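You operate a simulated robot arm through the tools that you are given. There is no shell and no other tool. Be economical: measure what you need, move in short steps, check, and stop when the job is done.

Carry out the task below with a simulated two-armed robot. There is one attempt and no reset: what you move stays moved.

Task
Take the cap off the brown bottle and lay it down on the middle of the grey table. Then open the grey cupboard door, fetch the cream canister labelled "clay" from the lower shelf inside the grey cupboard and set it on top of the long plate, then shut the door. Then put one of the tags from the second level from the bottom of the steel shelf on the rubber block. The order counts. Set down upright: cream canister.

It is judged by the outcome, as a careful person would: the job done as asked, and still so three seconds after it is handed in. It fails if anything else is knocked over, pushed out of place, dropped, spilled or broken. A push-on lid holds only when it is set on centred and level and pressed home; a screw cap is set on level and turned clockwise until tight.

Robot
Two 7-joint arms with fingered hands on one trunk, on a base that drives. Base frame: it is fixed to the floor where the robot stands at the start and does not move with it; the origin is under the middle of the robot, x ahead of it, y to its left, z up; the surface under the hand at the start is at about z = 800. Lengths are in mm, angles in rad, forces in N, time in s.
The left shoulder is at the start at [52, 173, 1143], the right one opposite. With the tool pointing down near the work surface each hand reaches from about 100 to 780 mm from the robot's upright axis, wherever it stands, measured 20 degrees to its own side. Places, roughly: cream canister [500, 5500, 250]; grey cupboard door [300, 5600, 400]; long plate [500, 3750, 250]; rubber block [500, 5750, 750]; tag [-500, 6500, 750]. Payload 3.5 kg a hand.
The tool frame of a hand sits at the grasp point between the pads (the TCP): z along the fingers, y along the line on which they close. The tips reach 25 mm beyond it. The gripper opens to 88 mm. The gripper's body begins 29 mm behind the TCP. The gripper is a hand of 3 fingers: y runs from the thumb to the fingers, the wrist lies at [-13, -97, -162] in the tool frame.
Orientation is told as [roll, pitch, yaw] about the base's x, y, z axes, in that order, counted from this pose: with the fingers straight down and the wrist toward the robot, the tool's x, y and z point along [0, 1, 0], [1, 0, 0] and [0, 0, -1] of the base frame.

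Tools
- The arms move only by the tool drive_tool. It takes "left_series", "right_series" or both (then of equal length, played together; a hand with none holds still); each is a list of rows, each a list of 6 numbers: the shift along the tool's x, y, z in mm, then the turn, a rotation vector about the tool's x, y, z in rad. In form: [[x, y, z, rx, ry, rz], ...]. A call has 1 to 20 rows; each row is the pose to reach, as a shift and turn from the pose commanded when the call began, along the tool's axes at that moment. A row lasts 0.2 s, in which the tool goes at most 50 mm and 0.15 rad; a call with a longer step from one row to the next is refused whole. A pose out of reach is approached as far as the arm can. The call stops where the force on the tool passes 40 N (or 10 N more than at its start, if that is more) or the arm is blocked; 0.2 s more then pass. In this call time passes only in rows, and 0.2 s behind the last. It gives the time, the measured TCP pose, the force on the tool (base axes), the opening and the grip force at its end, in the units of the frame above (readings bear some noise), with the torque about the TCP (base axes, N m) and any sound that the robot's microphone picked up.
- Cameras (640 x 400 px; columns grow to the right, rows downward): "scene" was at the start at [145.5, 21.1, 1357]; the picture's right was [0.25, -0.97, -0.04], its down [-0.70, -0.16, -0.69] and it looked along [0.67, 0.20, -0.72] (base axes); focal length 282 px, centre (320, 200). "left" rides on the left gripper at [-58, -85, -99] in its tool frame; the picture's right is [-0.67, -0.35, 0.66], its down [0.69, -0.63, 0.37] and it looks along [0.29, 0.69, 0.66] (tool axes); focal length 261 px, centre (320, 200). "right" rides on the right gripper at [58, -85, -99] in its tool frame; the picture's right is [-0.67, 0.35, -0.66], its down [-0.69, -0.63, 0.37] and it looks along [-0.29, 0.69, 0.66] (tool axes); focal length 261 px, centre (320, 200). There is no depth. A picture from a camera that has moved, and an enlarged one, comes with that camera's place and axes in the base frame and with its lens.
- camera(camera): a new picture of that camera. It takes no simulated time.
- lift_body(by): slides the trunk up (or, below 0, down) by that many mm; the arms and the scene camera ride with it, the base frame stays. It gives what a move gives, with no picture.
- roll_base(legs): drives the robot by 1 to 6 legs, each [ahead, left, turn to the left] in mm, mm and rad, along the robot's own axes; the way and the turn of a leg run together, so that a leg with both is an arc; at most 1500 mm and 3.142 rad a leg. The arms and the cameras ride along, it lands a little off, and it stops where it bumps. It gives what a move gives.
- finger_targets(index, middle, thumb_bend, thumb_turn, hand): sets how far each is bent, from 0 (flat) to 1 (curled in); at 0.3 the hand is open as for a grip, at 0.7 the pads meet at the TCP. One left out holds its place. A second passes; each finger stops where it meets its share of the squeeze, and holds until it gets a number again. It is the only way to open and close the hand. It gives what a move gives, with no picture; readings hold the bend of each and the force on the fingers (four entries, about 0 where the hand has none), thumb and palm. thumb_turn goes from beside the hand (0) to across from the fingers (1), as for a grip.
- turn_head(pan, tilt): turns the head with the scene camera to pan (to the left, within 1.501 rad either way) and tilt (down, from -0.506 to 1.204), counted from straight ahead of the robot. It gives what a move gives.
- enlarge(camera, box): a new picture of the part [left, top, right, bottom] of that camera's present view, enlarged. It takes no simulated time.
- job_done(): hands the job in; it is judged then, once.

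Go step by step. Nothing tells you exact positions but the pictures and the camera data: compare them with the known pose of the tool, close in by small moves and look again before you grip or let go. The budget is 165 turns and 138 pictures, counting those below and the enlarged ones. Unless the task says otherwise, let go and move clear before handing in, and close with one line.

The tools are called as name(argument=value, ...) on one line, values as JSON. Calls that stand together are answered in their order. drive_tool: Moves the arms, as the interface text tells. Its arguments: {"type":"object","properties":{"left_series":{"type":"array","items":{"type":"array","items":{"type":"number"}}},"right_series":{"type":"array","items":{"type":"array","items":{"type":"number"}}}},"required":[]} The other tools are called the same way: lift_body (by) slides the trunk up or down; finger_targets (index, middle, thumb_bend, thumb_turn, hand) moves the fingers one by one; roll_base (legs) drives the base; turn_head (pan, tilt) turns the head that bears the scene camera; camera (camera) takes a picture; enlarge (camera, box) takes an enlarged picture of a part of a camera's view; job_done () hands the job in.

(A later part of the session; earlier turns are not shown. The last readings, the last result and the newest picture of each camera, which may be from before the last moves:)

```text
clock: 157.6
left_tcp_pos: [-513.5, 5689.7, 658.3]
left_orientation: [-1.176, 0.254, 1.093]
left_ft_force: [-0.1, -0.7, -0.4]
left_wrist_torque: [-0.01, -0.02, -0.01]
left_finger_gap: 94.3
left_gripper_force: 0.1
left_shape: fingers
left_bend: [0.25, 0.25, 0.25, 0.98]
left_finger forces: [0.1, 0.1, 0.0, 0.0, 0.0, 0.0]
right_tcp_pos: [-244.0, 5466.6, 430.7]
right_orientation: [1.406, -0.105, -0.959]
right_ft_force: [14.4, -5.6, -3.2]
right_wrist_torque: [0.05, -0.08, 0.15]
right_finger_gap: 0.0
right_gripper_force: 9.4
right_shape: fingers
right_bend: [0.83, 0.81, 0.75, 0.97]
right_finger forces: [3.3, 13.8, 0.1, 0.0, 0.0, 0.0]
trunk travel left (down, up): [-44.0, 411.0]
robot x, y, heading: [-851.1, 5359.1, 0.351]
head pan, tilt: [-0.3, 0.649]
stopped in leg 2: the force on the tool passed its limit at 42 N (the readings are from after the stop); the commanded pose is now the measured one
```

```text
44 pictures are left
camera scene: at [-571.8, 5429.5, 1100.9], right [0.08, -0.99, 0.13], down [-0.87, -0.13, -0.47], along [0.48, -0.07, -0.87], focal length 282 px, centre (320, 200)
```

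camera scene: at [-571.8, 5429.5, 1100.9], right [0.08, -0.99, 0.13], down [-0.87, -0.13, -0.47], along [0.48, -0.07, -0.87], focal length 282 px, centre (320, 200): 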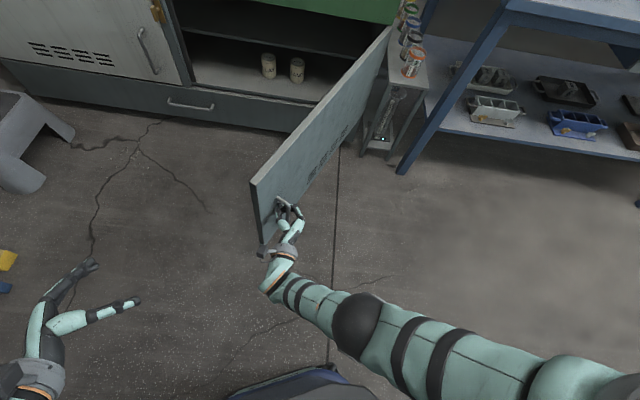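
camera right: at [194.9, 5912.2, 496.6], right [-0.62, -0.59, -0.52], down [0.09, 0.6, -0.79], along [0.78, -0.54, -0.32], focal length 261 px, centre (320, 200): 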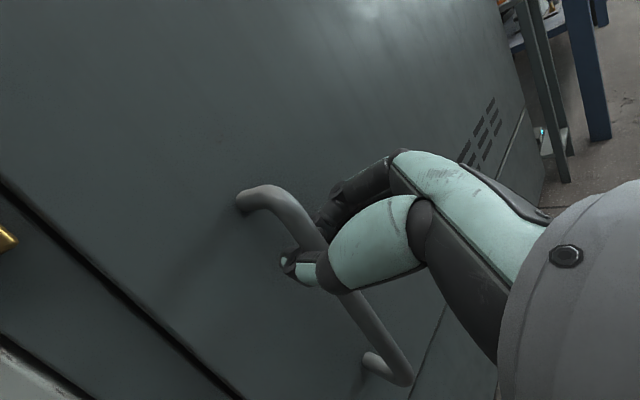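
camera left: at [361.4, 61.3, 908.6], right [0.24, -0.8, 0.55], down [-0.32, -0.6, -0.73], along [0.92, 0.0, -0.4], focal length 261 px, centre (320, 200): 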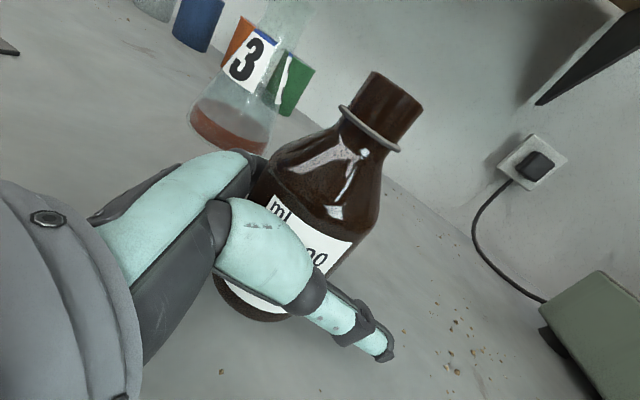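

The door is at about 68°; the jar stand beside the cupboard means I should stop near 90°. Two more small arc steps will get there.

roll_base(legs=[[6, 4, 0], [-87, -154, 0.12]])

roll_base(legs=[[-76, -150, 0.12]])

camera(camera="scene")

```text
clock: 159.4
left_tcp_pos: [-569.3, 5557.8, 658.0]
left_orientation: [-1.177, 0.253, 1.217]
left_ft_force: [-0.4, 0.7, -0.2]
left_wrist_torque: [-0.02, 0.01, 0.02]
left_finger_gap: 93.9
left_gripper_force: 0.1
left_shape: fingers
left_bend: [0.25, 0.25, 0.25, 0.98]
left_finger forces: [0.0, 0.0, 0.0, 0.0, 0.0, 0.1]
right_tcp_pos: [-274.8, 5370.2, 433.0]
right_orientation: [1.409, -0.103, -0.839]
right_ft_force: [17.7, -4.8, -4.7]
right_wrist_torque: [0.03, -0.08, 0.2]
right_finger_gap: 0.2
right_gripper_force: 10.4
right_shape: fingers
right_bend: [0.83, 0.81, 0.75, 0.97]
right_finger forces: [5.4, 15.5, 0.0, 0.1, 0.0, 0.0]
trunk travel left (down, up): [-44.0, 411.0]
robot x, y, heading: [-865.7, 5186.0, 0.476]
head pan, tilt: [-0.3, 0.649]
```

```text
clock: 160.8
left_tcp_pos: [-605.9, 5425.5, 657.5]
left_orientation: [-1.178, 0.253, 1.338]
left_ft_force: [-0.5, -0.3, -0.5]
left_wrist_torque: [-0.02, 0.03, 0.02]
left_finger_gap: 94.1
left_gripper_force: 0.2
left_shape: fingers
left_bend: [0.25, 0.25, 0.25, 0.98]
left_finger forces: [0.0, 0.0, 0.1, 0.1, 0.0, 0.0]
right_tcp_pos: [-290.7, 5274.2, 433.2]
right_orientation: [1.409, -0.103, -0.715]
right_ft_force: [20.5, -1.7, -3.3]
right_wrist_torque: [0.05, 0.0, 0.21]
right_finger_gap: 0.0
right_gripper_force: 10.6
right_shape: fingers
right_bend: [0.83, 0.81, 0.75, 0.97]
right_finger forces: [6.0, 15.9, 0.1, 0.0, 0.1, 0.1]
trunk travel left (down, up): [-44.0, 411.0]
robot x, y, heading: [-851.6, 5014.9, 0.599]
head pan, tilt: [-0.3, 0.649]
```

```text
43 pictures are left
camera scene: at [-599.6, 5158.7, 1101.0], right [0.32, -0.94, 0.12], down [-0.81, -0.34, -0.47], along [0.49, 0.05, -0.87], focal length 282 px, centre (320, 200)
```

scene: 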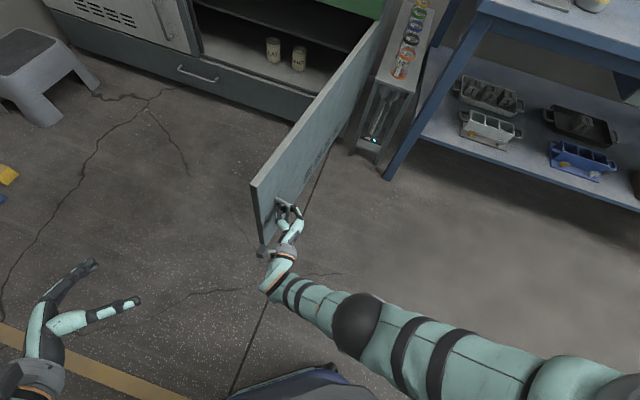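

The door is open about 87°. I'll release the handle and back away, then zoom in on the labels.

finger_targets(hand="right", index=0.25, middle=0.25, thumb_bend=0.2)

roll_base(legs=[[-145, -38, 0]])

enlarge(camera="scene", box=[200, 0, 420, 150])

```text
clock: 161.8
left_tcp_pos: [-605.6, 5427.3, 658.2]
left_orientation: [-1.179, 0.255, 1.337]
left_ft_force: [0.1, -0.5, -0.2]
left_wrist_torque: [0.03, -0.04, -0.01]
left_finger_gap: 94.1
left_gripper_force: 0.0
left_shape: fingers
left_bend: [0.25, 0.25, 0.25, 0.98]
left_finger forces: [0.0, 0.0, 0.0, 0.0, 0.0, 0.0]
right_tcp_pos: [-291.2, 5274.4, 432.8]
right_orientation: [1.409, -0.105, -0.715]
right_ft_force: [0.8, 0.0, 0.2]
right_wrist_torque: [-0.01, 0.04, -0.01]
right_finger_gap: 97.1
right_gripper_force: 0.1
right_shape: fingers
right_bend: [0.25, 0.25, 0.2, 0.98]
right_finger forces: [0.0, 0.0, 0.0, 0.0, 0.1, 0.0]
trunk travel left (down, up): [-44.0, 411.0]
robot x, y, heading: [-854.4, 5018.7, 0.599]
head pan, tilt: [-0.3, 0.649]
```

```text
clock: 163.2
left_tcp_pos: [-705.8, 5312.8, 658.4]
left_orientation: [-1.177, 0.252, 1.335]
left_ft_force: [-0.2, -0.4, -1.2]
left_wrist_torque: [0.0, -0.02, 0.01]
left_finger_gap: 93.9
left_gripper_force: 0.0
left_shape: fingers
left_bend: [0.25, 0.25, 0.25, 0.98]
left_finger forces: [0.0, 0.0, 0.0, 0.1, 0.0, 0.1]
right_tcp_pos: [-389.8, 5161.8, 433.3]
right_orientation: [1.411, -0.105, -0.715]
right_ft_force: [-0.6, 0.0, 0.3]
right_wrist_torque: [0.02, 0.03, -0.03]
right_finger_gap: 97.1
right_gripper_force: 0.0
right_shape: fingers
right_bend: [0.25, 0.25, 0.2, 0.98]
right_finger forces: [0.1, 0.1, 0.1, 0.0, 0.1, 0.0]
trunk travel left (down, up): [-44.0, 411.0]
robot x, y, heading: [-948.5, 4904.5, 0.598]
head pan, tilt: [-0.3, 0.649]
```

```text
2.67 times, centred on (310, 75) of scene
camera zoom: at [-700.4, 5045.7, 1101.7], right [0.32, -0.94, 0.13], down [-0.81, -0.34, -0.47], along [0.49, 0.05, -0.87], focal length 752 px, centre (347, 533)
```

zoom: 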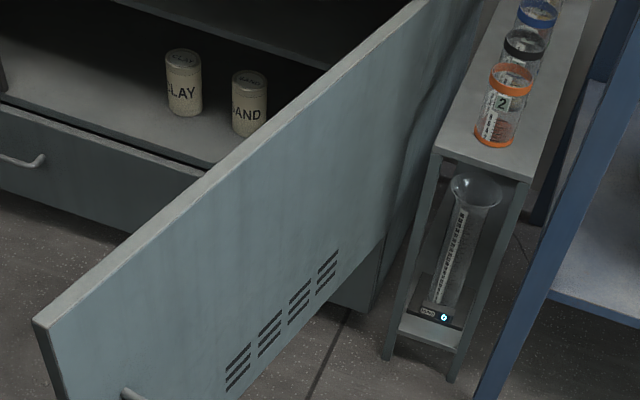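

"CLAY" is the left canister at about [472, 5635], top z 353, and "SAND" stands 120 mm to its right. I'll go around the open door to stand square in front of the cupboard.

roll_base(legs=[[-130, 0, 0], [0, 0, -0.598], [0, 830, 0]])

turn_head(pan=-0.2, tilt=0.45)

camera(camera="scene")

```text
clock: 170.2
left_tcp_pos: [-628.4, 5867.1, 657.9]
left_orientation: [-1.179, 0.255, 0.743]
left_ft_force: [-0.4, -0.3, 0.0]
left_wrist_torque: [0.02, 0.0, -0.01]
left_finger_gap: 94.2
left_gripper_force: 0.0
left_shape: fingers
left_bend: [0.25, 0.25, 0.25, 0.98]
left_finger forces: [0.1, 0.0, 0.0, 0.1, 0.0, 0.0]
right_tcp_pos: [-451.3, 5565.2, 433.0]
right_orientation: [1.408, -0.105, -1.308]
right_ft_force: [-0.4, -0.5, 0.2]
right_wrist_torque: [0.02, 0.0, -0.01]
right_finger_gap: 97.5
right_gripper_force: 0.0
right_shape: fingers
right_bend: [0.25, 0.25, 0.2, 0.98]
right_finger forces: [0.0, 0.0, 0.1, 0.0, 0.0, 0.0]
trunk travel left (down, up): [-44.0, 411.0]
robot x, y, heading: [-1060.3, 5668.4, 0.004]
head pan, tilt: [-0.3, 0.649]
```

```text
clock: 170.9
left_tcp_pos: [-628.4, 5866.6, 658.3]
left_orientation: [-1.178, 0.256, 0.742]
left_ft_force: [0.7, -0.6, 0.1]
left_wrist_torque: [0.02, -0.02, 0.02]
left_finger_gap: 94.0
left_gripper_force: 0.1
left_shape: fingers
left_bend: [0.25, 0.25, 0.25, 0.98]
left_finger forces: [0.1, 0.1, 0.1, 0.1, 0.0, 0.0]
right_tcp_pos: [-450.8, 5564.6, 433.8]
right_orientation: [1.407, -0.104, -1.309]
right_ft_force: [-1.2, -0.1, -0.1]
right_wrist_torque: [0.01, -0.03, 0.01]
right_finger_gap: 97.1
right_gripper_force: 0.0
right_shape: fingers
right_bend: [0.25, 0.25, 0.2, 0.98]
right_finger forces: [0.0, 0.0, 0.0, 0.0, 0.0, 0.0]
trunk travel left (down, up): [-44.0, 411.0]
robot x, y, heading: [-1061.6, 5666.4, 0.003]
head pan, tilt: [-0.201, 0.45]
```

```text
41 pictures are left
camera scene: at [-758.5, 5649.8, 1114.3], right [-0.18, -0.98, 0.09], down [-0.77, 0.08, -0.63], along [0.61, -0.18, -0.77], focal length 282 px, centre (320, 200)
```

scene: 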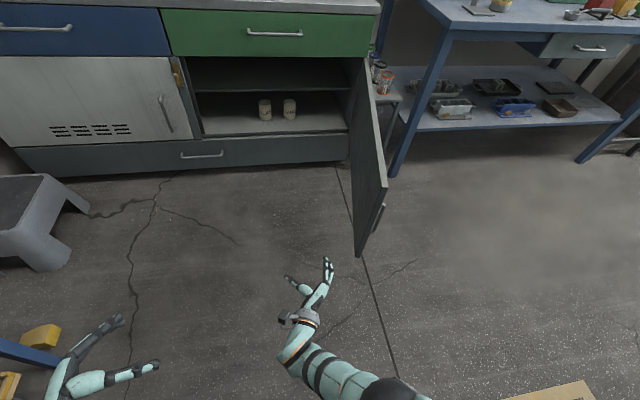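

The way is clear. I'll drive up to the cupboard front and tilt the right hand down while lowering it.

roll_base(legs=[[640, 62, 0]])

drive_tool(right_series=[[-16, 0, -6, 0, -0.06, 0], [-32, 0, -12, 0, -0.12, 0], [-48, 0, -18, 0, -0.18, 0], [-64, 0, -24, 0, -0.24, 0], [-80, 0, -30, 0, -0.3, 0], [-96, 0, -36, 0, -0.36, 0], [-112, 0, -42, 0, -0.4, 0]])

camera(camera="right")

```text
clock: 174.5
left_tcp_pos: [13.4, 5937.0, 658.2]
left_orientation: [-1.178, 0.255, 0.748]
left_ft_force: [0.3, 0.3, 0.1]
left_wrist_torque: [-0.01, 0.01, -0.02]
left_finger_gap: 94.4
left_gripper_force: 0.1
left_shape: fingers
left_bend: [0.25, 0.25, 0.25, 0.98]
left_finger forces: [0.0, 0.1, 0.0, 0.0, 0.0, 0.0]
right_tcp_pos: [191.4, 5635.8, 430.9]
right_orientation: [1.408, -0.104, -1.304]
right_ft_force: [-0.2, 0.0, 0.0]
right_wrist_torque: [0.0, -0.02, 0.0]
right_finger_gap: 97.6
right_gripper_force: 0.2
right_shape: fingers
right_bend: [0.25, 0.25, 0.2, 0.98]
right_finger forces: [0.0, 0.0, 0.0, 0.0, 0.0, 0.0]
trunk travel left (down, up): [-44.0, 411.0]
robot x, y, heading: [-422.1, 5735.0, 0.009]
head pan, tilt: [-0.201, 0.45]
```

```text
clock: 176.1
left_tcp_pos: [12.7, 5935.6, 659.3]
left_orientation: [-1.176, 0.253, 0.751]
left_ft_force: [0.6, 0.0, 0.7]
left_wrist_torque: [0.01, 0.02, 0.0]
left_finger_gap: 94.1
left_gripper_force: 0.1
left_shape: fingers
left_bend: [0.25, 0.25, 0.25, 0.98]
left_finger forces: [0.1, 0.1, 0.1, 0.0, 0.0, 0.0]
right_tcp_pos: [133.1, 5606.1, 353.9]
right_orientation: [1.009, -0.105, -1.302]
right_ft_force: [0.2, -0.2, 1.2]
right_wrist_torque: [0.01, 0.03, -0.04]
right_finger_gap: 97.2
right_gripper_force: 0.1
right_shape: fingers
right_bend: [0.25, 0.25, 0.2, 0.98]
right_finger forces: [0.0, 0.2, 0.0, 0.0, 0.1, 0.1]
right hand out of reach, approached as far as the arm can: row 4, 5, 6, 7
trunk travel left (down, up): [-44.0, 411.0]
robot x, y, heading: [-415.7, 5732.9, 0.009]
head pan, tilt: [-0.201, 0.45]
```

```text
40 pictures are left
camera right: at [57.7, 5683.8, 446.7], right [-0.78, -0.6, -0.18], down [-0.2, 0.51, -0.84], along [0.59, -0.62, -0.52], focal length 261 px, centre (320, 200)
```

right: 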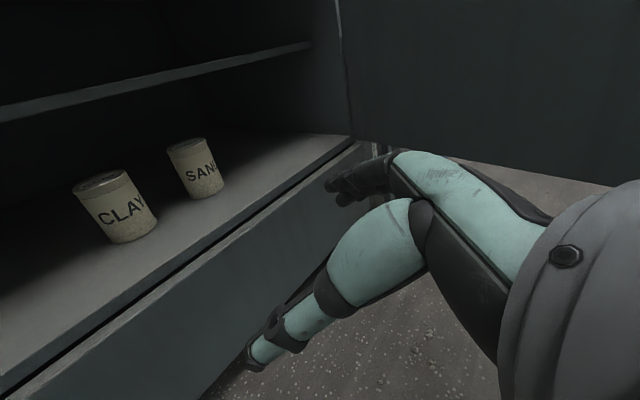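

The hand is tilted down with the canister in view. I'll lower the trunk fully and move in with the base to just short of the canister.

lift_body(by=-43)

roll_base(legs=[[215, 24, -0.009]])

camera(camera="right")

camera(camera="scene")

```text
clock: 176.9
left_tcp_pos: [9.3, 5938.1, 573.6]
left_orientation: [-1.115, 0.32, 0.769]
left_ft_force: [-0.1, -0.2, 0.2]
left_wrist_torque: [0.0, -0.01, 0.02]
left_finger_gap: 94.0
left_gripper_force: 0.1
left_shape: fingers
left_bend: [0.25, 0.25, 0.25, 0.98]
left_finger forces: [0.0, 0.0, 0.1, 0.0, 0.0, 0.1]
right_tcp_pos: [132.9, 5606.1, 311.2]
right_orientation: [1.011, -0.105, -1.303]
right_ft_force: [0.7, 0.2, -0.4]
right_wrist_torque: [0.02, -0.01, 0.0]
right_finger_gap: 97.6
right_gripper_force: 0.1
right_shape: fingers
right_bend: [0.25, 0.25, 0.2, 0.98]
right_finger forces: [0.0, 0.1, 0.0, 0.0, 0.1, 0.0]
trunk travel left (down, up): [-1.0, 454.0]
robot x, y, heading: [-421.0, 5732.7, 0.013]
head pan, tilt: [-0.201, 0.45]
```

```text
clock: 178.6
left_tcp_pos: [230.1, 5957.0, 573.5]
left_orientation: [-1.115, 0.321, 0.757]
left_ft_force: [0.9, 0.1, -0.3]
left_wrist_torque: [-0.03, -0.03, 0.02]
left_finger_gap: 94.4
left_gripper_force: 0.1
left_shape: fingers
left_bend: [0.25, 0.25, 0.25, 0.98]
left_finger forces: [0.0, 0.0, 0.0, 0.0, 0.1, 0.0]
right_tcp_pos: [348.6, 5623.9, 310.3]
right_orientation: [1.009, -0.104, -1.316]
right_ft_force: [0.9, -0.3, 0.0]
right_wrist_torque: [0.0, 0.02, 0.01]
right_finger_gap: 97.4
right_gripper_force: 0.1
right_shape: fingers
right_bend: [0.25, 0.25, 0.2, 0.98]
right_finger forces: [0.0, 0.1, 0.0, 0.0, 0.1, 0.1]
trunk travel left (down, up): [-1.0, 454.0]
robot x, y, heading: [-202.3, 5758.2, 0.001]
head pan, tilt: [-0.201, 0.45]
```

```text
39 pictures are left
camera right: at [274.0, 5703.3, 403.4], right [-0.79, -0.59, -0.18], down [-0.19, 0.51, -0.84], along [0.58, -0.62, -0.52], focal length 261 px, centre (320, 200)
```

right: 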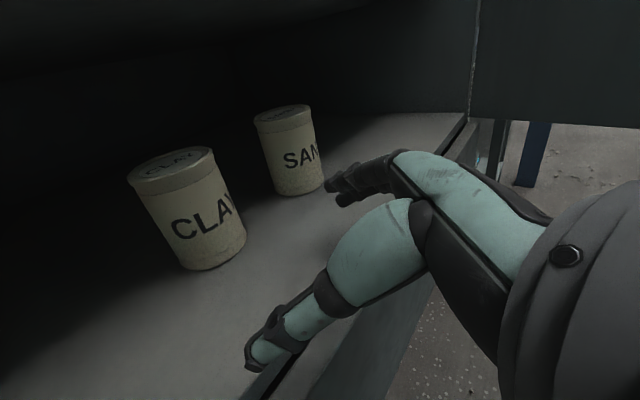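

```text
38 pictures are left
camera scene: at [142.4, 5740.3, 1038.8], right [-0.17, -0.98, 0.1], down [-0.83, 0.09, -0.55], along [0.53, -0.18, -0.83], focal length 282 px, centre (320, 200)
```

scene: 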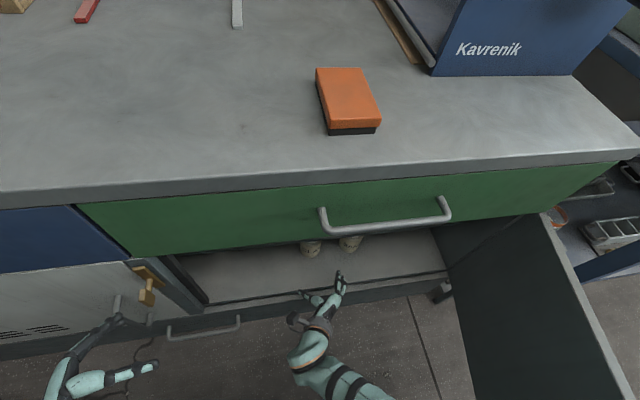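

The clay canister is at about [458, 5645]. The left hand would hit the other door if I drive closer, so I'll raise it above bench height first, and flatten the right hand's tilt for a better grip.

drive_tool(left_series=[[-32, -12, -16, 0, 0, 0], [-64, -24, -32, 0, 0, 0], [-97, -36, -47, 0, 0, 0], [-129, -48, -63, 0, 0, 0], [-161, -59, -79, 0, 0, 0], [-193, -71, -95, 0, 0, 0], [-226, -83, -110, 0, 0, 0], [-258, -95, -126, 0, 0, 0], [-290, -107, -142, 0, 0, 0]])

drive_tool(right_series=[[0, 5, 0, 0, 0.06, 0], [0, 8, 0, 0, 0.12, 0], [0, 10, 0, 0, 0.18, 0], [0, 10, 0, 0, 0.24, 0], [0, 10, 0, 0, 0.28, 0]])

```text
clock: 179.7
left_tcp_pos: [298.7, 5993.6, 638.6]
left_orientation: [-1.127, 0.353, 0.761]
left_ft_force: [-30.3, 0.5, -3.9]
left_wrist_torque: [0.02, 0.98, 0.34]
left_finger_gap: 74.3
left_gripper_force: 15.2
left_shape: fingers
left_bend: [0.38, 0.33, 0.25, 0.97]
left_finger forces: [17.9, 12.7, 0.0, 0.0, 0.0, 0.1]
left hand out of reach, approached as far as the arm can: row 1, 2, 3, 4, 5
right_tcp_pos: [347.1, 5625.1, 312.2]
right_orientation: [1.013, -0.105, -1.312]
right_ft_force: [-0.7, -0.4, 0.5]
right_wrist_torque: [-0.02, 0.01, -0.02]
right_finger_gap: 97.3
right_gripper_force: 0.1
right_shape: fingers
right_bend: [0.25, 0.25, 0.2, 0.98]
right_finger forces: [0.1, 0.0, 0.0, 0.1, 0.0, 0.0]
trunk travel left (down, up): [-1.0, 454.0]
robot x, y, heading: [-205.4, 5759.2, 0.004]
head pan, tilt: [-0.201, 0.45]
stopped in row 5 (left hand): the force on the tool passed its limit at 60 N (the readings are from after the stop); the commanded pose is now the measured one
```

```text
clock: 180.9
left_tcp_pos: [299.5, 5993.7, 638.5]
left_orientation: [-1.129, 0.349, 0.763]
left_ft_force: [-35.5, 2.0, -7.1]
left_wrist_torque: [0.01, 1.33, 0.39]
left_finger_gap: 73.6
left_gripper_force: 17.9
left_shape: fingers
left_bend: [0.38, 0.33, 0.25, 0.97]
left_finger forces: [20.0, 15.9, 0.1, 0.0, 0.1, 0.1]
right_tcp_pos: [348.6, 5616.4, 313.4]
right_orientation: [1.292, -0.106, -1.314]
right_ft_force: [0.5, -0.5, -0.1]
right_wrist_torque: [-0.01, 0.01, 0.0]
right_finger_gap: 97.2
right_gripper_force: 0.1
right_shape: fingers
right_bend: [0.25, 0.25, 0.2, 0.98]
right_finger forces: [0.0, 0.1, 0.1, 0.1, 0.0, 0.0]
trunk travel left (down, up): [-1.0, 454.0]
robot x, y, heading: [-201.9, 5759.0, -0.001]
head pan, tilt: [-0.201, 0.45]
```

The left hand drifted forward and is pressing on the fixed drawer front. I'll back the base off, then restore the left hand to its natural fingers-down pose, well above the bench.

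roll_base(legs=[[-150, 0, 0]])

drive_tool(left_series=[[-19, -7, -14, 0.012, 0.109, 0.079], [-38, -14, -28, 0.024, 0.217, 0.158], [-57, -20, -42, 0.035, 0.326, 0.236], [-77, -27, -56, 0.047, 0.435, 0.315], [-96, -34, -70, 0.059, 0.543, 0.394], [-115, -41, -83, 0.071, 0.652, 0.473], [-134, -48, -97, 0.082, 0.76, 0.552], [-153, -55, -111, 0.094, 0.869, 0.631], [-172, -62, -125, 0.106, 0.978, 0.709], [-192, -69, -139, 0.118, 1.086, 0.788], [-211, -76, -153, 0.13, 1.195, 0.867]])

camera(camera="scene")

```text
clock: 182.3
left_tcp_pos: [148.7, 5993.0, 638.5]
left_orientation: [-1.127, 0.352, 0.763]
left_ft_force: [0.2, 0.1, 0.5]
left_wrist_torque: [0.01, -0.01, -0.01]
left_finger_gap: 93.9
left_gripper_force: 0.0
left_shape: fingers
left_bend: [0.25, 0.25, 0.25, 0.97]
left_finger forces: [0.0, 0.1, 0.1, 0.0, 0.0, 0.0]
right_tcp_pos: [197.7, 5615.6, 312.2]
right_orientation: [1.289, -0.104, -1.313]
right_ft_force: [-0.7, 0.8, -0.3]
right_wrist_torque: [0.03, 0.0, -0.01]
right_finger_gap: 97.3
right_gripper_force: 0.0
right_shape: fingers
right_bend: [0.25, 0.25, 0.2, 0.98]
right_finger forces: [0.0, 0.1, 0.0, 0.1, 0.1, 0.0]
trunk travel left (down, up): [-1.0, 454.0]
robot x, y, heading: [-353.2, 5764.1, -0.005]
head pan, tilt: [-0.201, 0.45]
```

```text
clock: 184.7
left_tcp_pos: [128.5, 6039.4, 905.0]
left_orientation: [0.004, 0.003, 0.0]
left_ft_force: [-0.3, -1.0, -0.2]
left_wrist_torque: [0.01, 0.02, 0.01]
left_finger_gap: 94.2
left_gripper_force: 0.2
left_shape: fingers
left_bend: [0.25, 0.25, 0.25, 0.98]
left_finger forces: [0.0, 0.1, 0.0, 0.0, 0.0, 0.0]
left hand out of reach, approached as far as the arm can: row 1, 2, 3, 4, 5
right_tcp_pos: [198.3, 5615.5, 311.6]
right_orientation: [1.291, -0.104, -1.314]
right_ft_force: [0.5, -0.9, 0.2]
right_wrist_torque: [0.0, 0.0, -0.02]
right_finger_gap: 97.2
right_gripper_force: 0.0
right_shape: fingers
right_bend: [0.25, 0.25, 0.2, 0.98]
right_finger forces: [0.0, 0.0, 0.1, 0.0, 0.1, 0.1]
trunk travel left (down, up): [-1.0, 454.0]
robot x, y, heading: [-355.9, 5760.7, 0.001]
head pan, tilt: [-0.201, 0.45]
```

```text
37 pictures are left
camera scene: at [-11.3, 5740.4, 1039.1], right [-0.17, -0.98, 0.1], down [-0.83, 0.09, -0.56], along [0.54, -0.18, -0.83], focal length 282 px, centre (320, 200)
```

scene: 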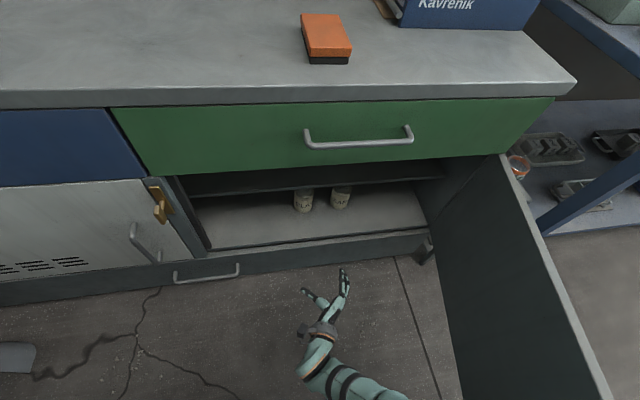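

Now only the right hand is low. I'll line up and drive in, stopping about 45 mm short.

roll_base(legs=[[0, 27, 0], [205, 0, 0]])

camera(camera="right")

```text
clock: 186.8
left_tcp_pos: [336.5, 6066.4, 903.3]
left_orientation: [0.001, 0.004, 0.002]
left_ft_force: [0.7, -1.0, 0.4]
left_wrist_torque: [-0.02, -0.01, 0.02]
left_finger_gap: 94.2
left_gripper_force: 0.1
left_shape: fingers
left_bend: [0.25, 0.25, 0.25, 0.98]
left_finger forces: [0.0, 0.1, 0.0, 0.0, 0.0, 0.0]
right_tcp_pos: [404.9, 5642.9, 311.5]
right_orientation: [1.286, -0.104, -1.315]
right_ft_force: [1.5, -0.9, -0.2]
right_wrist_torque: [0.0, 0.0, 0.04]
right_finger_gap: 97.4
right_gripper_force: 0.1
right_shape: fingers
right_bend: [0.25, 0.25, 0.2, 0.98]
right_finger forces: [0.0, 0.0, 0.0, 0.0, 0.0, 0.0]
trunk travel left (down, up): [-1.0, 454.0]
robot x, y, heading: [-151.4, 5788.6, 0.002]
head pan, tilt: [-0.201, 0.45]
```

```text
36 pictures are left
camera right: at [305.2, 5712.5, 385.7], right [-0.69, -0.59, -0.42], down [0.02, 0.57, -0.82], along [0.72, -0.57, -0.38], focal length 261 px, centre (320, 200)
```

right: 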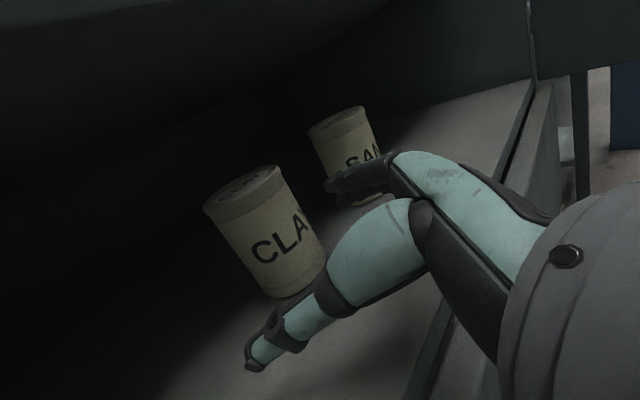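

The canister centre reads about [466, 5640]. I'll shift 8 mm right and advance 52 mm so it sits between the pads.

roll_base(legs=[[0, -8, 0], [50, 0, 0]])

camera(camera="right")

```text
clock: 188.0
left_tcp_pos: [387.5, 6058.2, 903.8]
left_orientation: [-0.001, 0.006, 0.001]
left_ft_force: [0.6, 0.3, 0.3]
left_wrist_torque: [0.01, 0.04, 0.03]
left_finger_gap: 94.1
left_gripper_force: 0.1
left_shape: fingers
left_bend: [0.25, 0.25, 0.25, 0.98]
left_finger forces: [0.0, 0.0, 0.0, 0.0, 0.0, 0.0]
right_tcp_pos: [454.8, 5633.4, 310.3]
right_orientation: [1.288, -0.105, -1.313]
right_ft_force: [0.1, -0.6, -0.6]
right_wrist_torque: [0.0, 0.03, 0.0]
right_finger_gap: 97.5
right_gripper_force: 0.0
right_shape: fingers
right_bend: [0.25, 0.25, 0.2, 0.98]
right_finger forces: [0.0, 0.0, 0.0, 0.0, 0.1, 0.1]
trunk travel left (down, up): [-1.0, 454.0]
robot x, y, heading: [-98.4, 5782.4, 0.004]
head pan, tilt: [-0.201, 0.45]
```

```text
35 pictures are left
camera right: at [355.4, 5704.4, 385.4], right [-0.69, -0.59, -0.42], down [0.01, 0.57, -0.82], along [0.72, -0.57, -0.38], focal length 261 px, centre (320, 200)
```

right: 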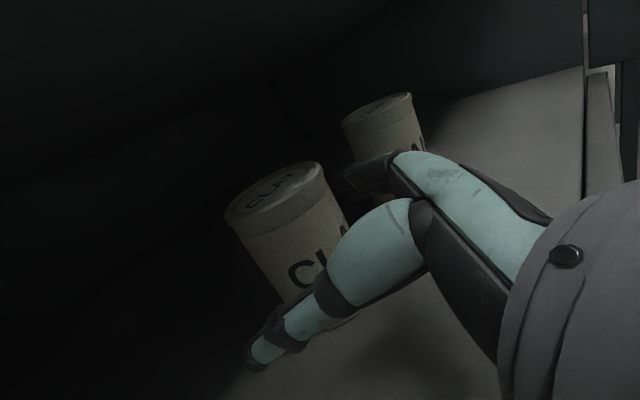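

The canister is centred between thumb and fingers, so I'll close on it.

finger_targets(hand="right", index=0.65, middle=0.65, thumb_bend=0.65)

lift_body(by=25)

camera(camera="right")

```text
clock: 189.0
left_tcp_pos: [385.6, 6058.7, 904.0]
left_orientation: [0.0, 0.004, 0.003]
left_ft_force: [-1.4, 0.0, -0.3]
left_wrist_torque: [0.02, 0.03, -0.02]
left_finger_gap: 94.1
left_gripper_force: 0.1
left_shape: fingers
left_bend: [0.25, 0.25, 0.25, 0.98]
left_finger forces: [0.1, 0.1, 0.0, 0.1, 0.1, 0.0]
right_tcp_pos: [454.7, 5633.7, 311.5]
right_orientation: [1.289, -0.103, -1.314]
right_ft_force: [0.5, -0.9, 1.6]
right_wrist_torque: [-0.09, -0.06, -0.05]
right_finger_gap: 51.9
right_gripper_force: 13.6
right_shape: fingers
right_bend: [0.53, 0.56, 0.42, 0.97]
right_finger forces: [7.4, 6.9, 0.0, 0.0, 12.4, 0.1]
trunk travel left (down, up): [-1.0, 454.0]
robot x, y, heading: [-99.0, 5778.9, -0.001]
head pan, tilt: [-0.201, 0.45]
```

```text
clock: 189.7
left_tcp_pos: [387.7, 6058.0, 927.6]
left_orientation: [0.001, 0.006, 0.001]
left_ft_force: [0.5, -0.1, -0.5]
left_wrist_torque: [0.01, 0.03, 0.0]
left_finger_gap: 94.0
left_gripper_force: 0.0
left_shape: fingers
left_bend: [0.25, 0.25, 0.25, 0.98]
left_finger forces: [0.0, 0.0, 0.0, 0.0, 0.0, 0.0]
right_tcp_pos: [462.9, 5634.1, 352.7]
right_orientation: [1.313, -0.111, -1.315]
right_ft_force: [0.1, 0.1, -3.8]
right_wrist_torque: [-0.04, 0.08, 0.01]
right_finger_gap: 51.8
right_gripper_force: 13.2
right_shape: fingers
right_bend: [0.54, 0.57, 0.41, 0.97]
right_finger forces: [7.2, 6.3, 0.1, 0.1, 13.2, 0.0]
trunk travel left (down, up): [-26.0, 429.0]
robot x, y, heading: [-97.8, 5779.6, 0.002]
head pan, tilt: [-0.201, 0.45]
```

```text
34 pictures are left
camera right: at [361.4, 5703.9, 424.2], right [-0.68, -0.59, -0.44], down [0.04, 0.57, -0.82], along [0.73, -0.57, -0.36], focal length 261 px, centre (320, 200)
```

right: 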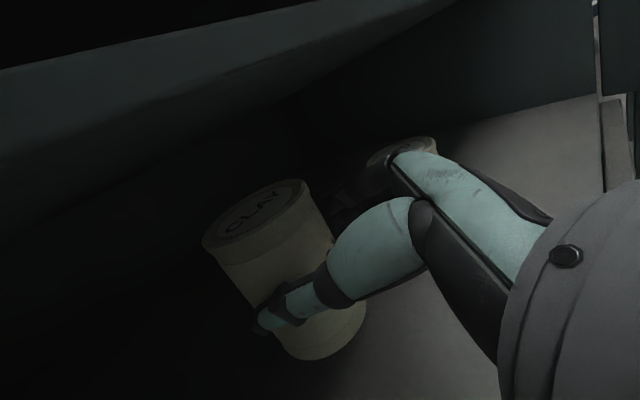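

The canister is lifted free. I'll firm the grip, back straight out, then check the route past the door.

finger_targets(hand="right", index=0.72, middle=0.72, thumb_bend=0.72)

roll_base(legs=[[-450, 0, 0], [-430, 0, 0]])

turn_head(pan=-1.2, tilt=0.35)

camera(camera="scene")

```text
clock: 190.7
left_tcp_pos: [385.8, 6058.0, 929.3]
left_orientation: [-0.001, 0.003, 0.003]
left_ft_force: [0.6, 0.7, -0.1]
left_wrist_torque: [-0.02, -0.01, 0.01]
left_finger_gap: 93.9
left_gripper_force: 0.0
left_shape: fingers
left_bend: [0.25, 0.25, 0.25, 0.98]
left_finger forces: [0.0, 0.1, 0.1, 0.0, 0.1, 0.0]
right_tcp_pos: [461.8, 5632.9, 352.6]
right_orientation: [1.318, -0.114, -1.315]
right_ft_force: [0.2, 1.3, -3.7]
right_wrist_torque: [-0.03, 0.05, 0.02]
right_finger_gap: 51.2
right_gripper_force: 16.8
right_shape: fingers
right_bend: [0.58, 0.62, 0.36, 0.97]
right_finger forces: [9.2, 7.6, 0.0, 0.1, 17.0, 0.0]
trunk travel left (down, up): [-26.0, 429.0]
robot x, y, heading: [-98.0, 5780.5, 0.003]
head pan, tilt: [-0.201, 0.45]
```

```text
clock: 195.7
left_tcp_pos: [-495.1, 6058.7, 929.5]
left_orientation: [0.0, 0.003, -0.001]
left_ft_force: [0.6, -0.6, 0.3]
left_wrist_torque: [0.01, 0.0, 0.01]
left_finger_gap: 93.9
left_gripper_force: 0.1
left_shape: fingers
left_bend: [0.25, 0.25, 0.25, 0.98]
left_finger forces: [0.0, 0.1, 0.1, 0.0, 0.1, 0.0]
right_tcp_pos: [-419.5, 5634.6, 354.3]
right_orientation: [1.315, -0.112, -1.32]
right_ft_force: [0.8, -0.3, -3.1]
right_wrist_torque: [-0.07, 0.05, -0.02]
right_finger_gap: 51.3
right_gripper_force: 16.8
right_shape: fingers
right_bend: [0.58, 0.62, 0.36, 0.97]
right_finger forces: [9.1, 7.6, 0.1, 0.0, 17.0, 0.0]
trunk travel left (down, up): [-26.0, 429.0]
robot x, y, heading: [-978.6, 5780.4, 0.002]
head pan, tilt: [-0.201, 0.45]
```

```text
clock: 197.0
left_tcp_pos: [-495.2, 6059.1, 928.5]
left_orientation: [0.0, 0.004, 0.0]
left_ft_force: [0.0, -0.1, 0.1]
left_wrist_torque: [0.0, 0.01, -0.02]
left_finger_gap: 93.8
left_gripper_force: 0.0
left_shape: fingers
left_bend: [0.25, 0.25, 0.25, 0.98]
left_finger forces: [0.0, 0.0, 0.0, 0.1, 0.0, 0.0]
right_tcp_pos: [-419.3, 5634.2, 353.4]
right_orientation: [1.316, -0.111, -1.317]
right_ft_force: [-0.2, 0.0, -2.9]
right_wrist_torque: [-0.1, 0.04, 0.02]
right_finger_gap: 51.4
right_gripper_force: 16.7
right_shape: fingers
right_bend: [0.58, 0.62, 0.36, 0.97]
right_finger forces: [9.1, 7.7, 0.0, 0.0, 17.0, 0.1]
trunk travel left (down, up): [-26.0, 429.0]
robot x, y, heading: [-979.4, 5779.3, -0.005]
head pan, tilt: [-1.201, 0.351]
```

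```text
33 pictures are left
camera scene: at [-705.4, 5691.7, 1117.5], right [-0.83, -0.36, 0.43], down [-0.54, 0.32, -0.78], along [0.14, -0.88, -0.46], focal length 282 px, centre (320, 200)
```

scene: 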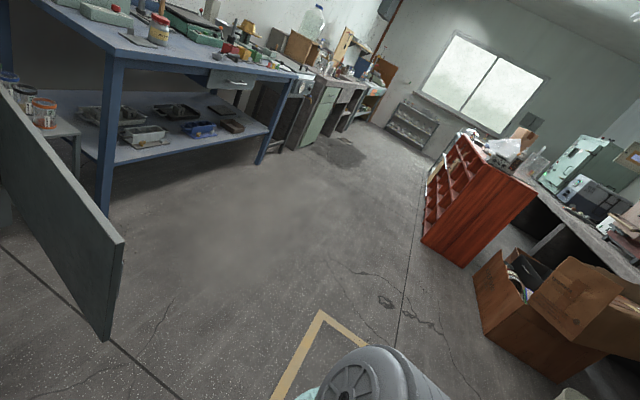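

The aisle is clear. I'll drive right along it to the blue table's right end, where the plain long plate seems to be, and look.

roll_base(legs=[[0, -1500, 0], [0, -390, 0], [350, 0, 0]])

turn_head(pan=-0.1, tilt=0.35)

camera(camera="scene")

```text
clock: 208.2
left_tcp_pos: [-141.7, 4195.2, 927.4]
left_orientation: [0.0, 0.005, -0.002]
left_ft_force: [0.2, 0.1, 0.1]
left_wrist_torque: [-0.01, -0.01, 0.03]
left_finger_gap: 94.6
left_gripper_force: 0.0
left_shape: fingers
left_bend: [0.25, 0.25, 0.25, 0.98]
left_finger forces: [0.0, 0.0, 0.0, 0.0, 0.1, 0.0]
right_tcp_pos: [-67.3, 3770.7, 353.1]
right_orientation: [1.313, -0.111, -1.316]
right_ft_force: [-0.2, -0.3, -3.0]
right_wrist_torque: [-0.08, 0.04, -0.02]
right_finger_gap: 51.5
right_gripper_force: 17.5
right_shape: fingers
right_bend: [0.58, 0.62, 0.36, 0.97]
right_finger forces: [9.1, 7.9, 0.1, 0.1, 17.0, 0.0]
trunk travel left (down, up): [-26.0, 429.0]
robot x, y, heading: [-627.4, 3917.6, 0.002]
head pan, tilt: [-1.201, 0.351]
```

```text
clock: 209.6
left_tcp_pos: [-143.3, 4194.7, 927.6]
left_orientation: [-0.001, 0.002, 0.0]
left_ft_force: [-0.1, -0.1, 0.4]
left_wrist_torque: [-0.01, 0.0, 0.02]
left_finger_gap: 94.0
left_gripper_force: 0.0
left_shape: fingers
left_bend: [0.25, 0.25, 0.25, 0.98]
left_finger forces: [0.0, 0.0, 0.1, 0.0, 0.0, 0.0]
right_tcp_pos: [-67.2, 3770.8, 354.4]
right_orientation: [1.316, -0.112, -1.315]
right_ft_force: [0.2, 0.0, -4.1]
right_wrist_torque: [-0.03, 0.1, -0.01]
right_finger_gap: 51.4
right_gripper_force: 16.5
right_shape: fingers
right_bend: [0.58, 0.62, 0.36, 0.97]
right_finger forces: [9.0, 7.9, 0.0, 0.0, 16.9, 0.0]
trunk travel left (down, up): [-26.0, 429.0]
robot x, y, heading: [-627.1, 3912.6, -0.001]
head pan, tilt: [-0.099, 0.351]
```

```text
32 pictures are left
camera scene: at [-301.0, 3905.4, 1090.2], right [-0.09, -0.99, 0.05], down [-0.74, 0.04, -0.67], along [0.67, -0.09, -0.74], focal length 282 px, centre (320, 200)
```

scene: 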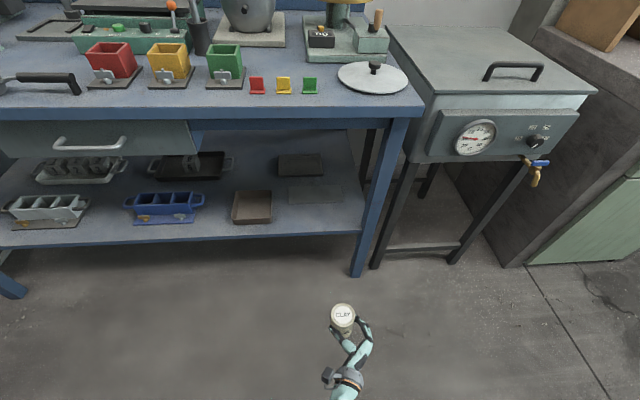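

A plain long plate lies on the lower shelf at about [494, 3820], right of the brown tray. I'll zoom to confirm its shape.

enlarge(camera="scene", box=[210, 130, 380, 250])

```text
3.33 times, centred on (295, 190) of scene
camera zoom: at [-301.0, 3905.4, 1090.2], right [-0.09, -0.99, 0.05], down [-0.74, 0.04, -0.67], along [0.67, -0.09, -0.74], focal length 940 px, centre (403, 233)
```

zoom: 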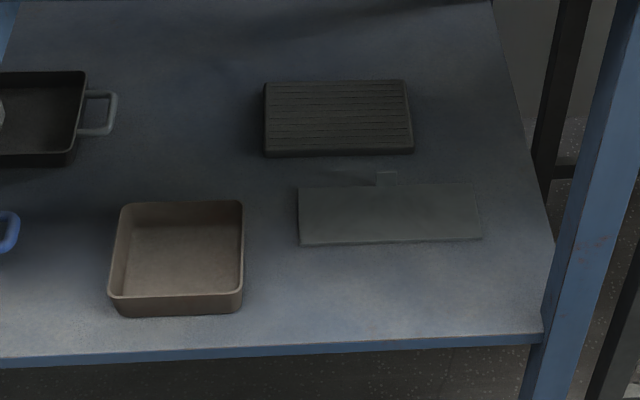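

The long plate is about 220×97 mm, centred near [487, 3816]. I'll raise the left hand for clearance over the table and drive in until the canister is just short of the plate.

drive_tool(left_series=[[0, 0, -40, 0, 0, 0], [0, 0, -80, 0, 0, 0], [0, 0, -120, 0, 0, 0]])

roll_base(legs=[[0, 42, 0], [430, 0, 0]])

camera(camera="right")

camera(camera="scene")

```text
clock: 210.3
left_tcp_pos: [-144.3, 4193.8, 1050.7]
left_orientation: [0.0, 0.003, 0.0]
left_ft_force: [0.9, 0.9, 0.2]
left_wrist_torque: [0.0, 0.03, 0.01]
left_finger_gap: 94.2
left_gripper_force: 0.0
left_shape: fingers
left_bend: [0.25, 0.25, 0.25, 0.98]
left_finger forces: [0.0, 0.0, 0.1, 0.0, 0.0, 0.0]
right_tcp_pos: [-67.2, 3769.9, 354.1]
right_orientation: [1.315, -0.112, -1.316]
right_ft_force: [-1.7, 0.3, -3.7]
right_wrist_torque: [-0.1, 0.11, -0.02]
right_finger_gap: 51.1
right_gripper_force: 17.0
right_shape: fingers
right_bend: [0.58, 0.62, 0.36, 0.97]
right_finger forces: [9.0, 7.8, 0.0, 0.1, 17.0, 0.1]
trunk travel left (down, up): [-26.0, 429.0]
robot x, y, heading: [-626.1, 3916.0, 0.003]
head pan, tilt: [-0.099, 0.351]
```

```text
clock: 212.8
left_tcp_pos: [150.1, 4238.6, 1048.3]
left_orientation: [0.0, 0.008, 0.001]
left_ft_force: [0.9, -0.4, -0.1]
left_wrist_torque: [0.0, 0.01, 0.0]
left_finger_gap: 94.1
left_gripper_force: 0.0
left_shape: fingers
left_bend: [0.25, 0.25, 0.25, 0.98]
left_finger forces: [0.1, 0.1, 0.1, 0.0, 0.0, 0.0]
right_tcp_pos: [222.4, 3815.5, 349.5]
right_orientation: [1.31, -0.109, -1.312]
right_ft_force: [0.3, -0.3, -2.8]
right_wrist_torque: [-0.03, -0.05, 0.01]
right_finger_gap: 53.3
right_gripper_force: 23.9
right_shape: fingers
right_bend: [0.55, 0.63, 0.41, 0.95]
right_finger forces: [14.5, 9.7, 0.0, 0.0, 23.4, 0.0]
trunk travel left (down, up): [-26.0, 429.0]
robot x, y, heading: [-335.8, 3955.6, -0.002]
head pan, tilt: [-0.099, 0.351]
stopped in leg 2: the force on the tool passed its limit at 50 N (the readings are from after the stop); the commanded pose is now the measured one
```

```text
30 pictures are left
camera right: at [121.2, 3885.2, 422.4], right [-0.68, -0.59, -0.44], down [0.03, 0.57, -0.82], along [0.73, -0.57, -0.37], focal length 261 px, centre (320, 200)
```

right: 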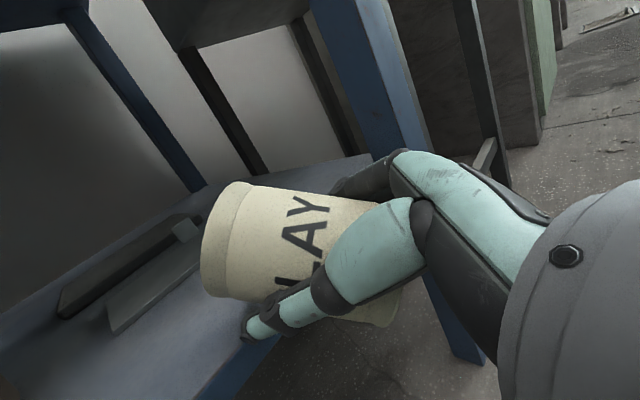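

```text
29 pictures are left
camera scene: at [-7.2, 3948.7, 1088.9], right [-0.09, -1.0, 0.05], down [-0.74, 0.03, -0.67], along [0.67, -0.09, -0.74], focal length 282 px, centre (320, 200)
```

scene: 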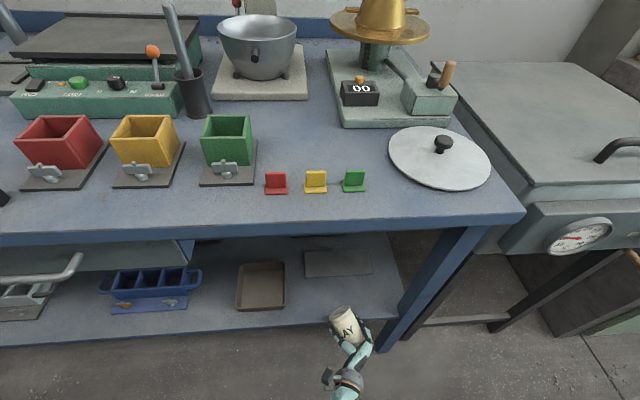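

The canister's base bumped the shelf edge: re-triangulating, the plate lies at about [434, 3818] at z 311, higher than I assumed, and the canister has swivelled in the grip with its top forward. I'll back off and raise the trunk to look at the tilt before righting it.

roll_base(legs=[[-200, 0, 0]])

lift_body(by=355)

camera(camera="right")

```text
clock: 214.4
left_tcp_pos: [-54.2, 4238.0, 1049.4]
left_orientation: [0.001, 0.003, 0.004]
left_ft_force: [0.4, -0.3, -0.6]
left_wrist_torque: [0.01, 0.01, -0.01]
left_finger_gap: 94.0
left_gripper_force: 0.1
left_shape: fingers
left_bend: [0.25, 0.25, 0.25, 0.98]
left_finger forces: [0.0, 0.1, 0.0, 0.0, 0.0, 0.1]
right_tcp_pos: [20.0, 3817.3, 353.1]
right_orientation: [1.313, -0.111, -1.31]
right_ft_force: [0.1, 0.4, -3.0]
right_wrist_torque: [-0.08, -0.01, 0.02]
right_finger_gap: 53.2
right_gripper_force: 24.0
right_shape: fingers
right_bend: [0.55, 0.63, 0.41, 0.95]
right_finger forces: [14.4, 9.8, 0.0, 0.0, 23.4, 0.1]
trunk travel left (down, up): [-26.0, 429.0]
robot x, y, heading: [-538.1, 3959.8, 0.003]
head pan, tilt: [-0.099, 0.351]
```

```text
clock: 217.9
left_tcp_pos: [-53.8, 4239.2, 1404.6]
left_orientation: [0.002, 0.002, 0.005]
left_ft_force: [-0.5, 0.3, -0.2]
left_wrist_torque: [-0.03, 0.03, -0.04]
left_finger_gap: 94.2
left_gripper_force: 0.0
left_shape: fingers
left_bend: [0.25, 0.25, 0.25, 0.98]
left_finger forces: [0.0, 0.1, 0.0, 0.0, 0.0, 0.0]
right_tcp_pos: [91.2, 3815.9, 1000.0]
right_orientation: [1.769, -0.212, -1.387]
right_ft_force: [0.3, -0.3, -3.9]
right_wrist_torque: [-0.03, -0.02, 0.01]
right_finger_gap: 52.8
right_gripper_force: 24.3
right_shape: fingers
right_bend: [0.55, 0.63, 0.41, 0.95]
right_finger forces: [14.2, 9.6, 0.1, 0.1, 23.6, 0.0]
trunk travel left (down, up): [-381.0, 74.0]
robot x, y, heading: [-535.9, 3959.3, 0.005]
head pan, tilt: [-0.099, 0.351]
```

```text
28 pictures are left
camera right: at [-31.2, 3885.6, 1019.0], right [-0.41, -0.59, -0.69], down [0.39, 0.57, -0.72], along [0.82, -0.57, 0.0], focal length 261 px, centre (320, 200)
```

right: 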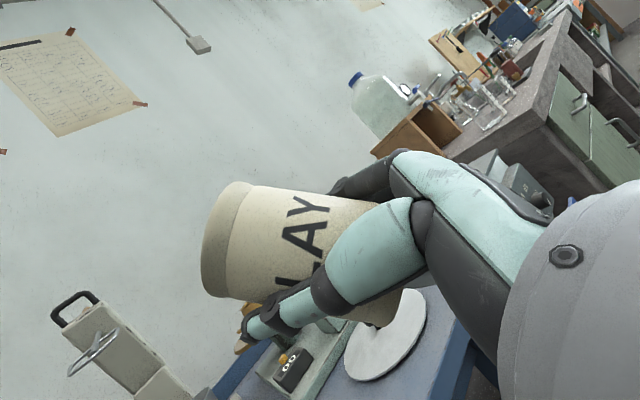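

Here's the state: the canister has swivelled about the finger axis with its top forward. I can right it by gently pressing its top against the blue table's front apron, whose bottom edge is at about z 748 and x 220. First I set the right hand near level with the grip at z 706.

drive_tool(right_series=[[-33, -9, -15, 0.007, -0.044, 0.015], [-66, -19, -31, 0.014, -0.088, 0.03], [-100, -28, -46, 0.021, -0.131, 0.045], [-133, -37, -62, 0.028, -0.175, 0.06], [-166, -47, -77, 0.034, -0.219, 0.075], [-199, -56, -93, 0.041, -0.263, 0.09], [-232, -65, -108, 0.048, -0.306, 0.105], [-265, -74, -124, 0.055, -0.35, 0.12]])

turn_head(pan=-0.2, tilt=0.8)

camera(camera="scene")

```text
clock: 219.7
left_tcp_pos: [-54.9, 4240.1, 1403.7]
left_orientation: [0.0, 0.003, 0.005]
left_ft_force: [0.3, 0.7, 0.6]
left_wrist_torque: [0.03, -0.03, -0.01]
left_finger_gap: 94.2
left_gripper_force: 0.0
left_shape: fingers
left_bend: [0.25, 0.25, 0.25, 0.98]
left_finger forces: [0.0, 0.1, 0.1, 0.0, 0.1, 0.0]
right_tcp_pos: [-28.3, 3775.4, 813.9]
right_orientation: [1.41, -0.095, -1.329]
right_ft_force: [-0.3, -0.7, -3.7]
right_wrist_torque: [-0.02, -0.04, 0.03]
right_finger_gap: 52.8
right_gripper_force: 22.7
right_shape: fingers
right_bend: [0.54, 0.62, 0.4, 0.96]
right_finger forces: [14.0, 9.2, 0.0, 0.0, 22.5, 0.1]
right hand out of reach, approached as far as the arm can: row 1, 2, 3, 4, 5, 6, 7, 8
trunk travel left (down, up): [-381.0, 74.0]
robot x, y, heading: [-539.2, 3959.0, 0.005]
head pan, tilt: [-0.099, 0.351]
```

```text
clock: 220.6
left_tcp_pos: [-54.0, 4239.4, 1405.6]
left_orientation: [0.002, 0.003, 0.005]
left_ft_force: [1.1, 1.0, -0.7]
left_wrist_torque: [-0.06, 0.01, -0.03]
left_finger_gap: 94.4
left_gripper_force: 0.1
left_shape: fingers
left_bend: [0.25, 0.25, 0.25, 0.98]
left_finger forces: [0.1, 0.0, 0.0, 0.1, 0.0, 0.0]
right_tcp_pos: [-29.1, 3774.5, 813.8]
right_orientation: [1.41, -0.096, -1.329]
right_ft_force: [0.4, 0.5, -2.6]
right_wrist_torque: [0.0, 0.02, 0.0]
right_finger_gap: 53.0
right_gripper_force: 22.1
right_shape: fingers
right_bend: [0.54, 0.62, 0.4, 0.96]
right_finger forces: [14.0, 9.3, 0.0, 0.1, 22.5, 0.0]
trunk travel left (down, up): [-381.0, 74.0]
robot x, y, heading: [-538.3, 3957.1, 0.004]
head pan, tilt: [-0.201, 0.799]
```

```text
27 pictures are left
camera scene: at [-460.2, 3940.8, 1519.4], right [-0.2, -0.98, 0.0], down [-0.71, 0.14, -0.69], along [0.67, -0.14, -0.73], focal length 282 px, centre (320, 200)
```

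scene: 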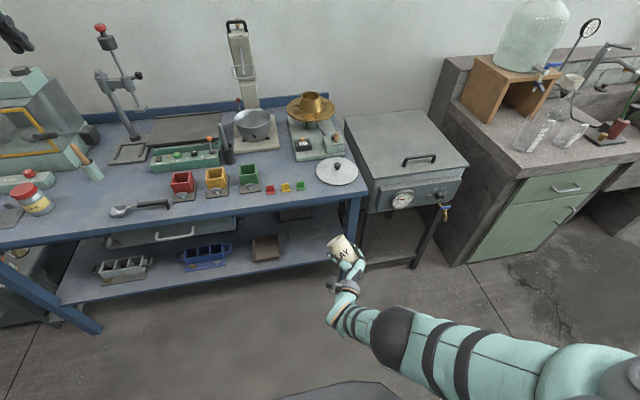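

The right hand is nearly level at z 814. I'll lower the trunk to bring the grip to about z 706 and check the tilt up close.

lift_body(by=-107)

enlarge(camera="scene", box=[260, 140, 440, 300])

```text
clock: 222.0
left_tcp_pos: [-54.6, 4239.9, 1298.6]
left_orientation: [0.002, 0.002, 0.003]
left_ft_force: [0.9, 0.6, 0.3]
left_wrist_torque: [-0.02, 0.02, 0.01]
left_finger_gap: 93.9
left_gripper_force: 0.0
left_shape: fingers
left_bend: [0.25, 0.25, 0.25, 0.98]
left_finger forces: [0.1, 0.0, 0.1, 0.0, 0.0, 0.1]
right_tcp_pos: [-39.4, 3773.5, 671.1]
right_orientation: [1.346, -0.079, -1.323]
right_ft_force: [-0.3, 0.7, -3.1]
right_wrist_torque: [-0.02, -0.03, 0.02]
right_finger_gap: 53.0
right_gripper_force: 23.6
right_shape: fingers
right_bend: [0.54, 0.62, 0.4, 0.96]
right_finger forces: [14.0, 9.2, 0.1, 0.1, 22.5, 0.0]
trunk travel left (down, up): [-274.0, 181.0]
robot x, y, heading: [-538.6, 3959.0, 0.001]
head pan, tilt: [-0.201, 0.799]
```

```text
2.50 times, centred on (350, 220) of scene
camera zoom: at [-423.8, 3941.0, 1402.8], right [-0.2, -0.98, 0.02], down [-0.76, 0.14, -0.63], along [0.62, -0.14, -0.77], focal length 705 px, centre (245, 150)
```

zoom: 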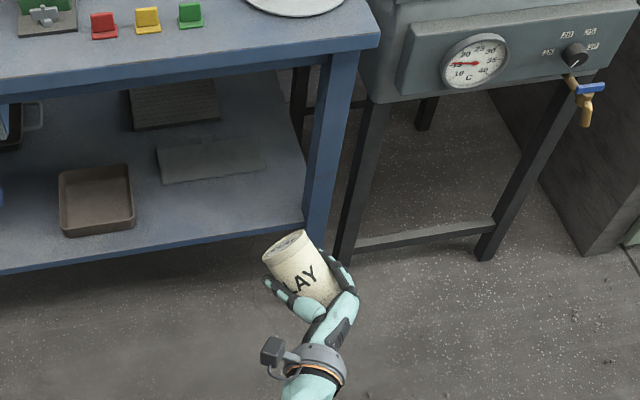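

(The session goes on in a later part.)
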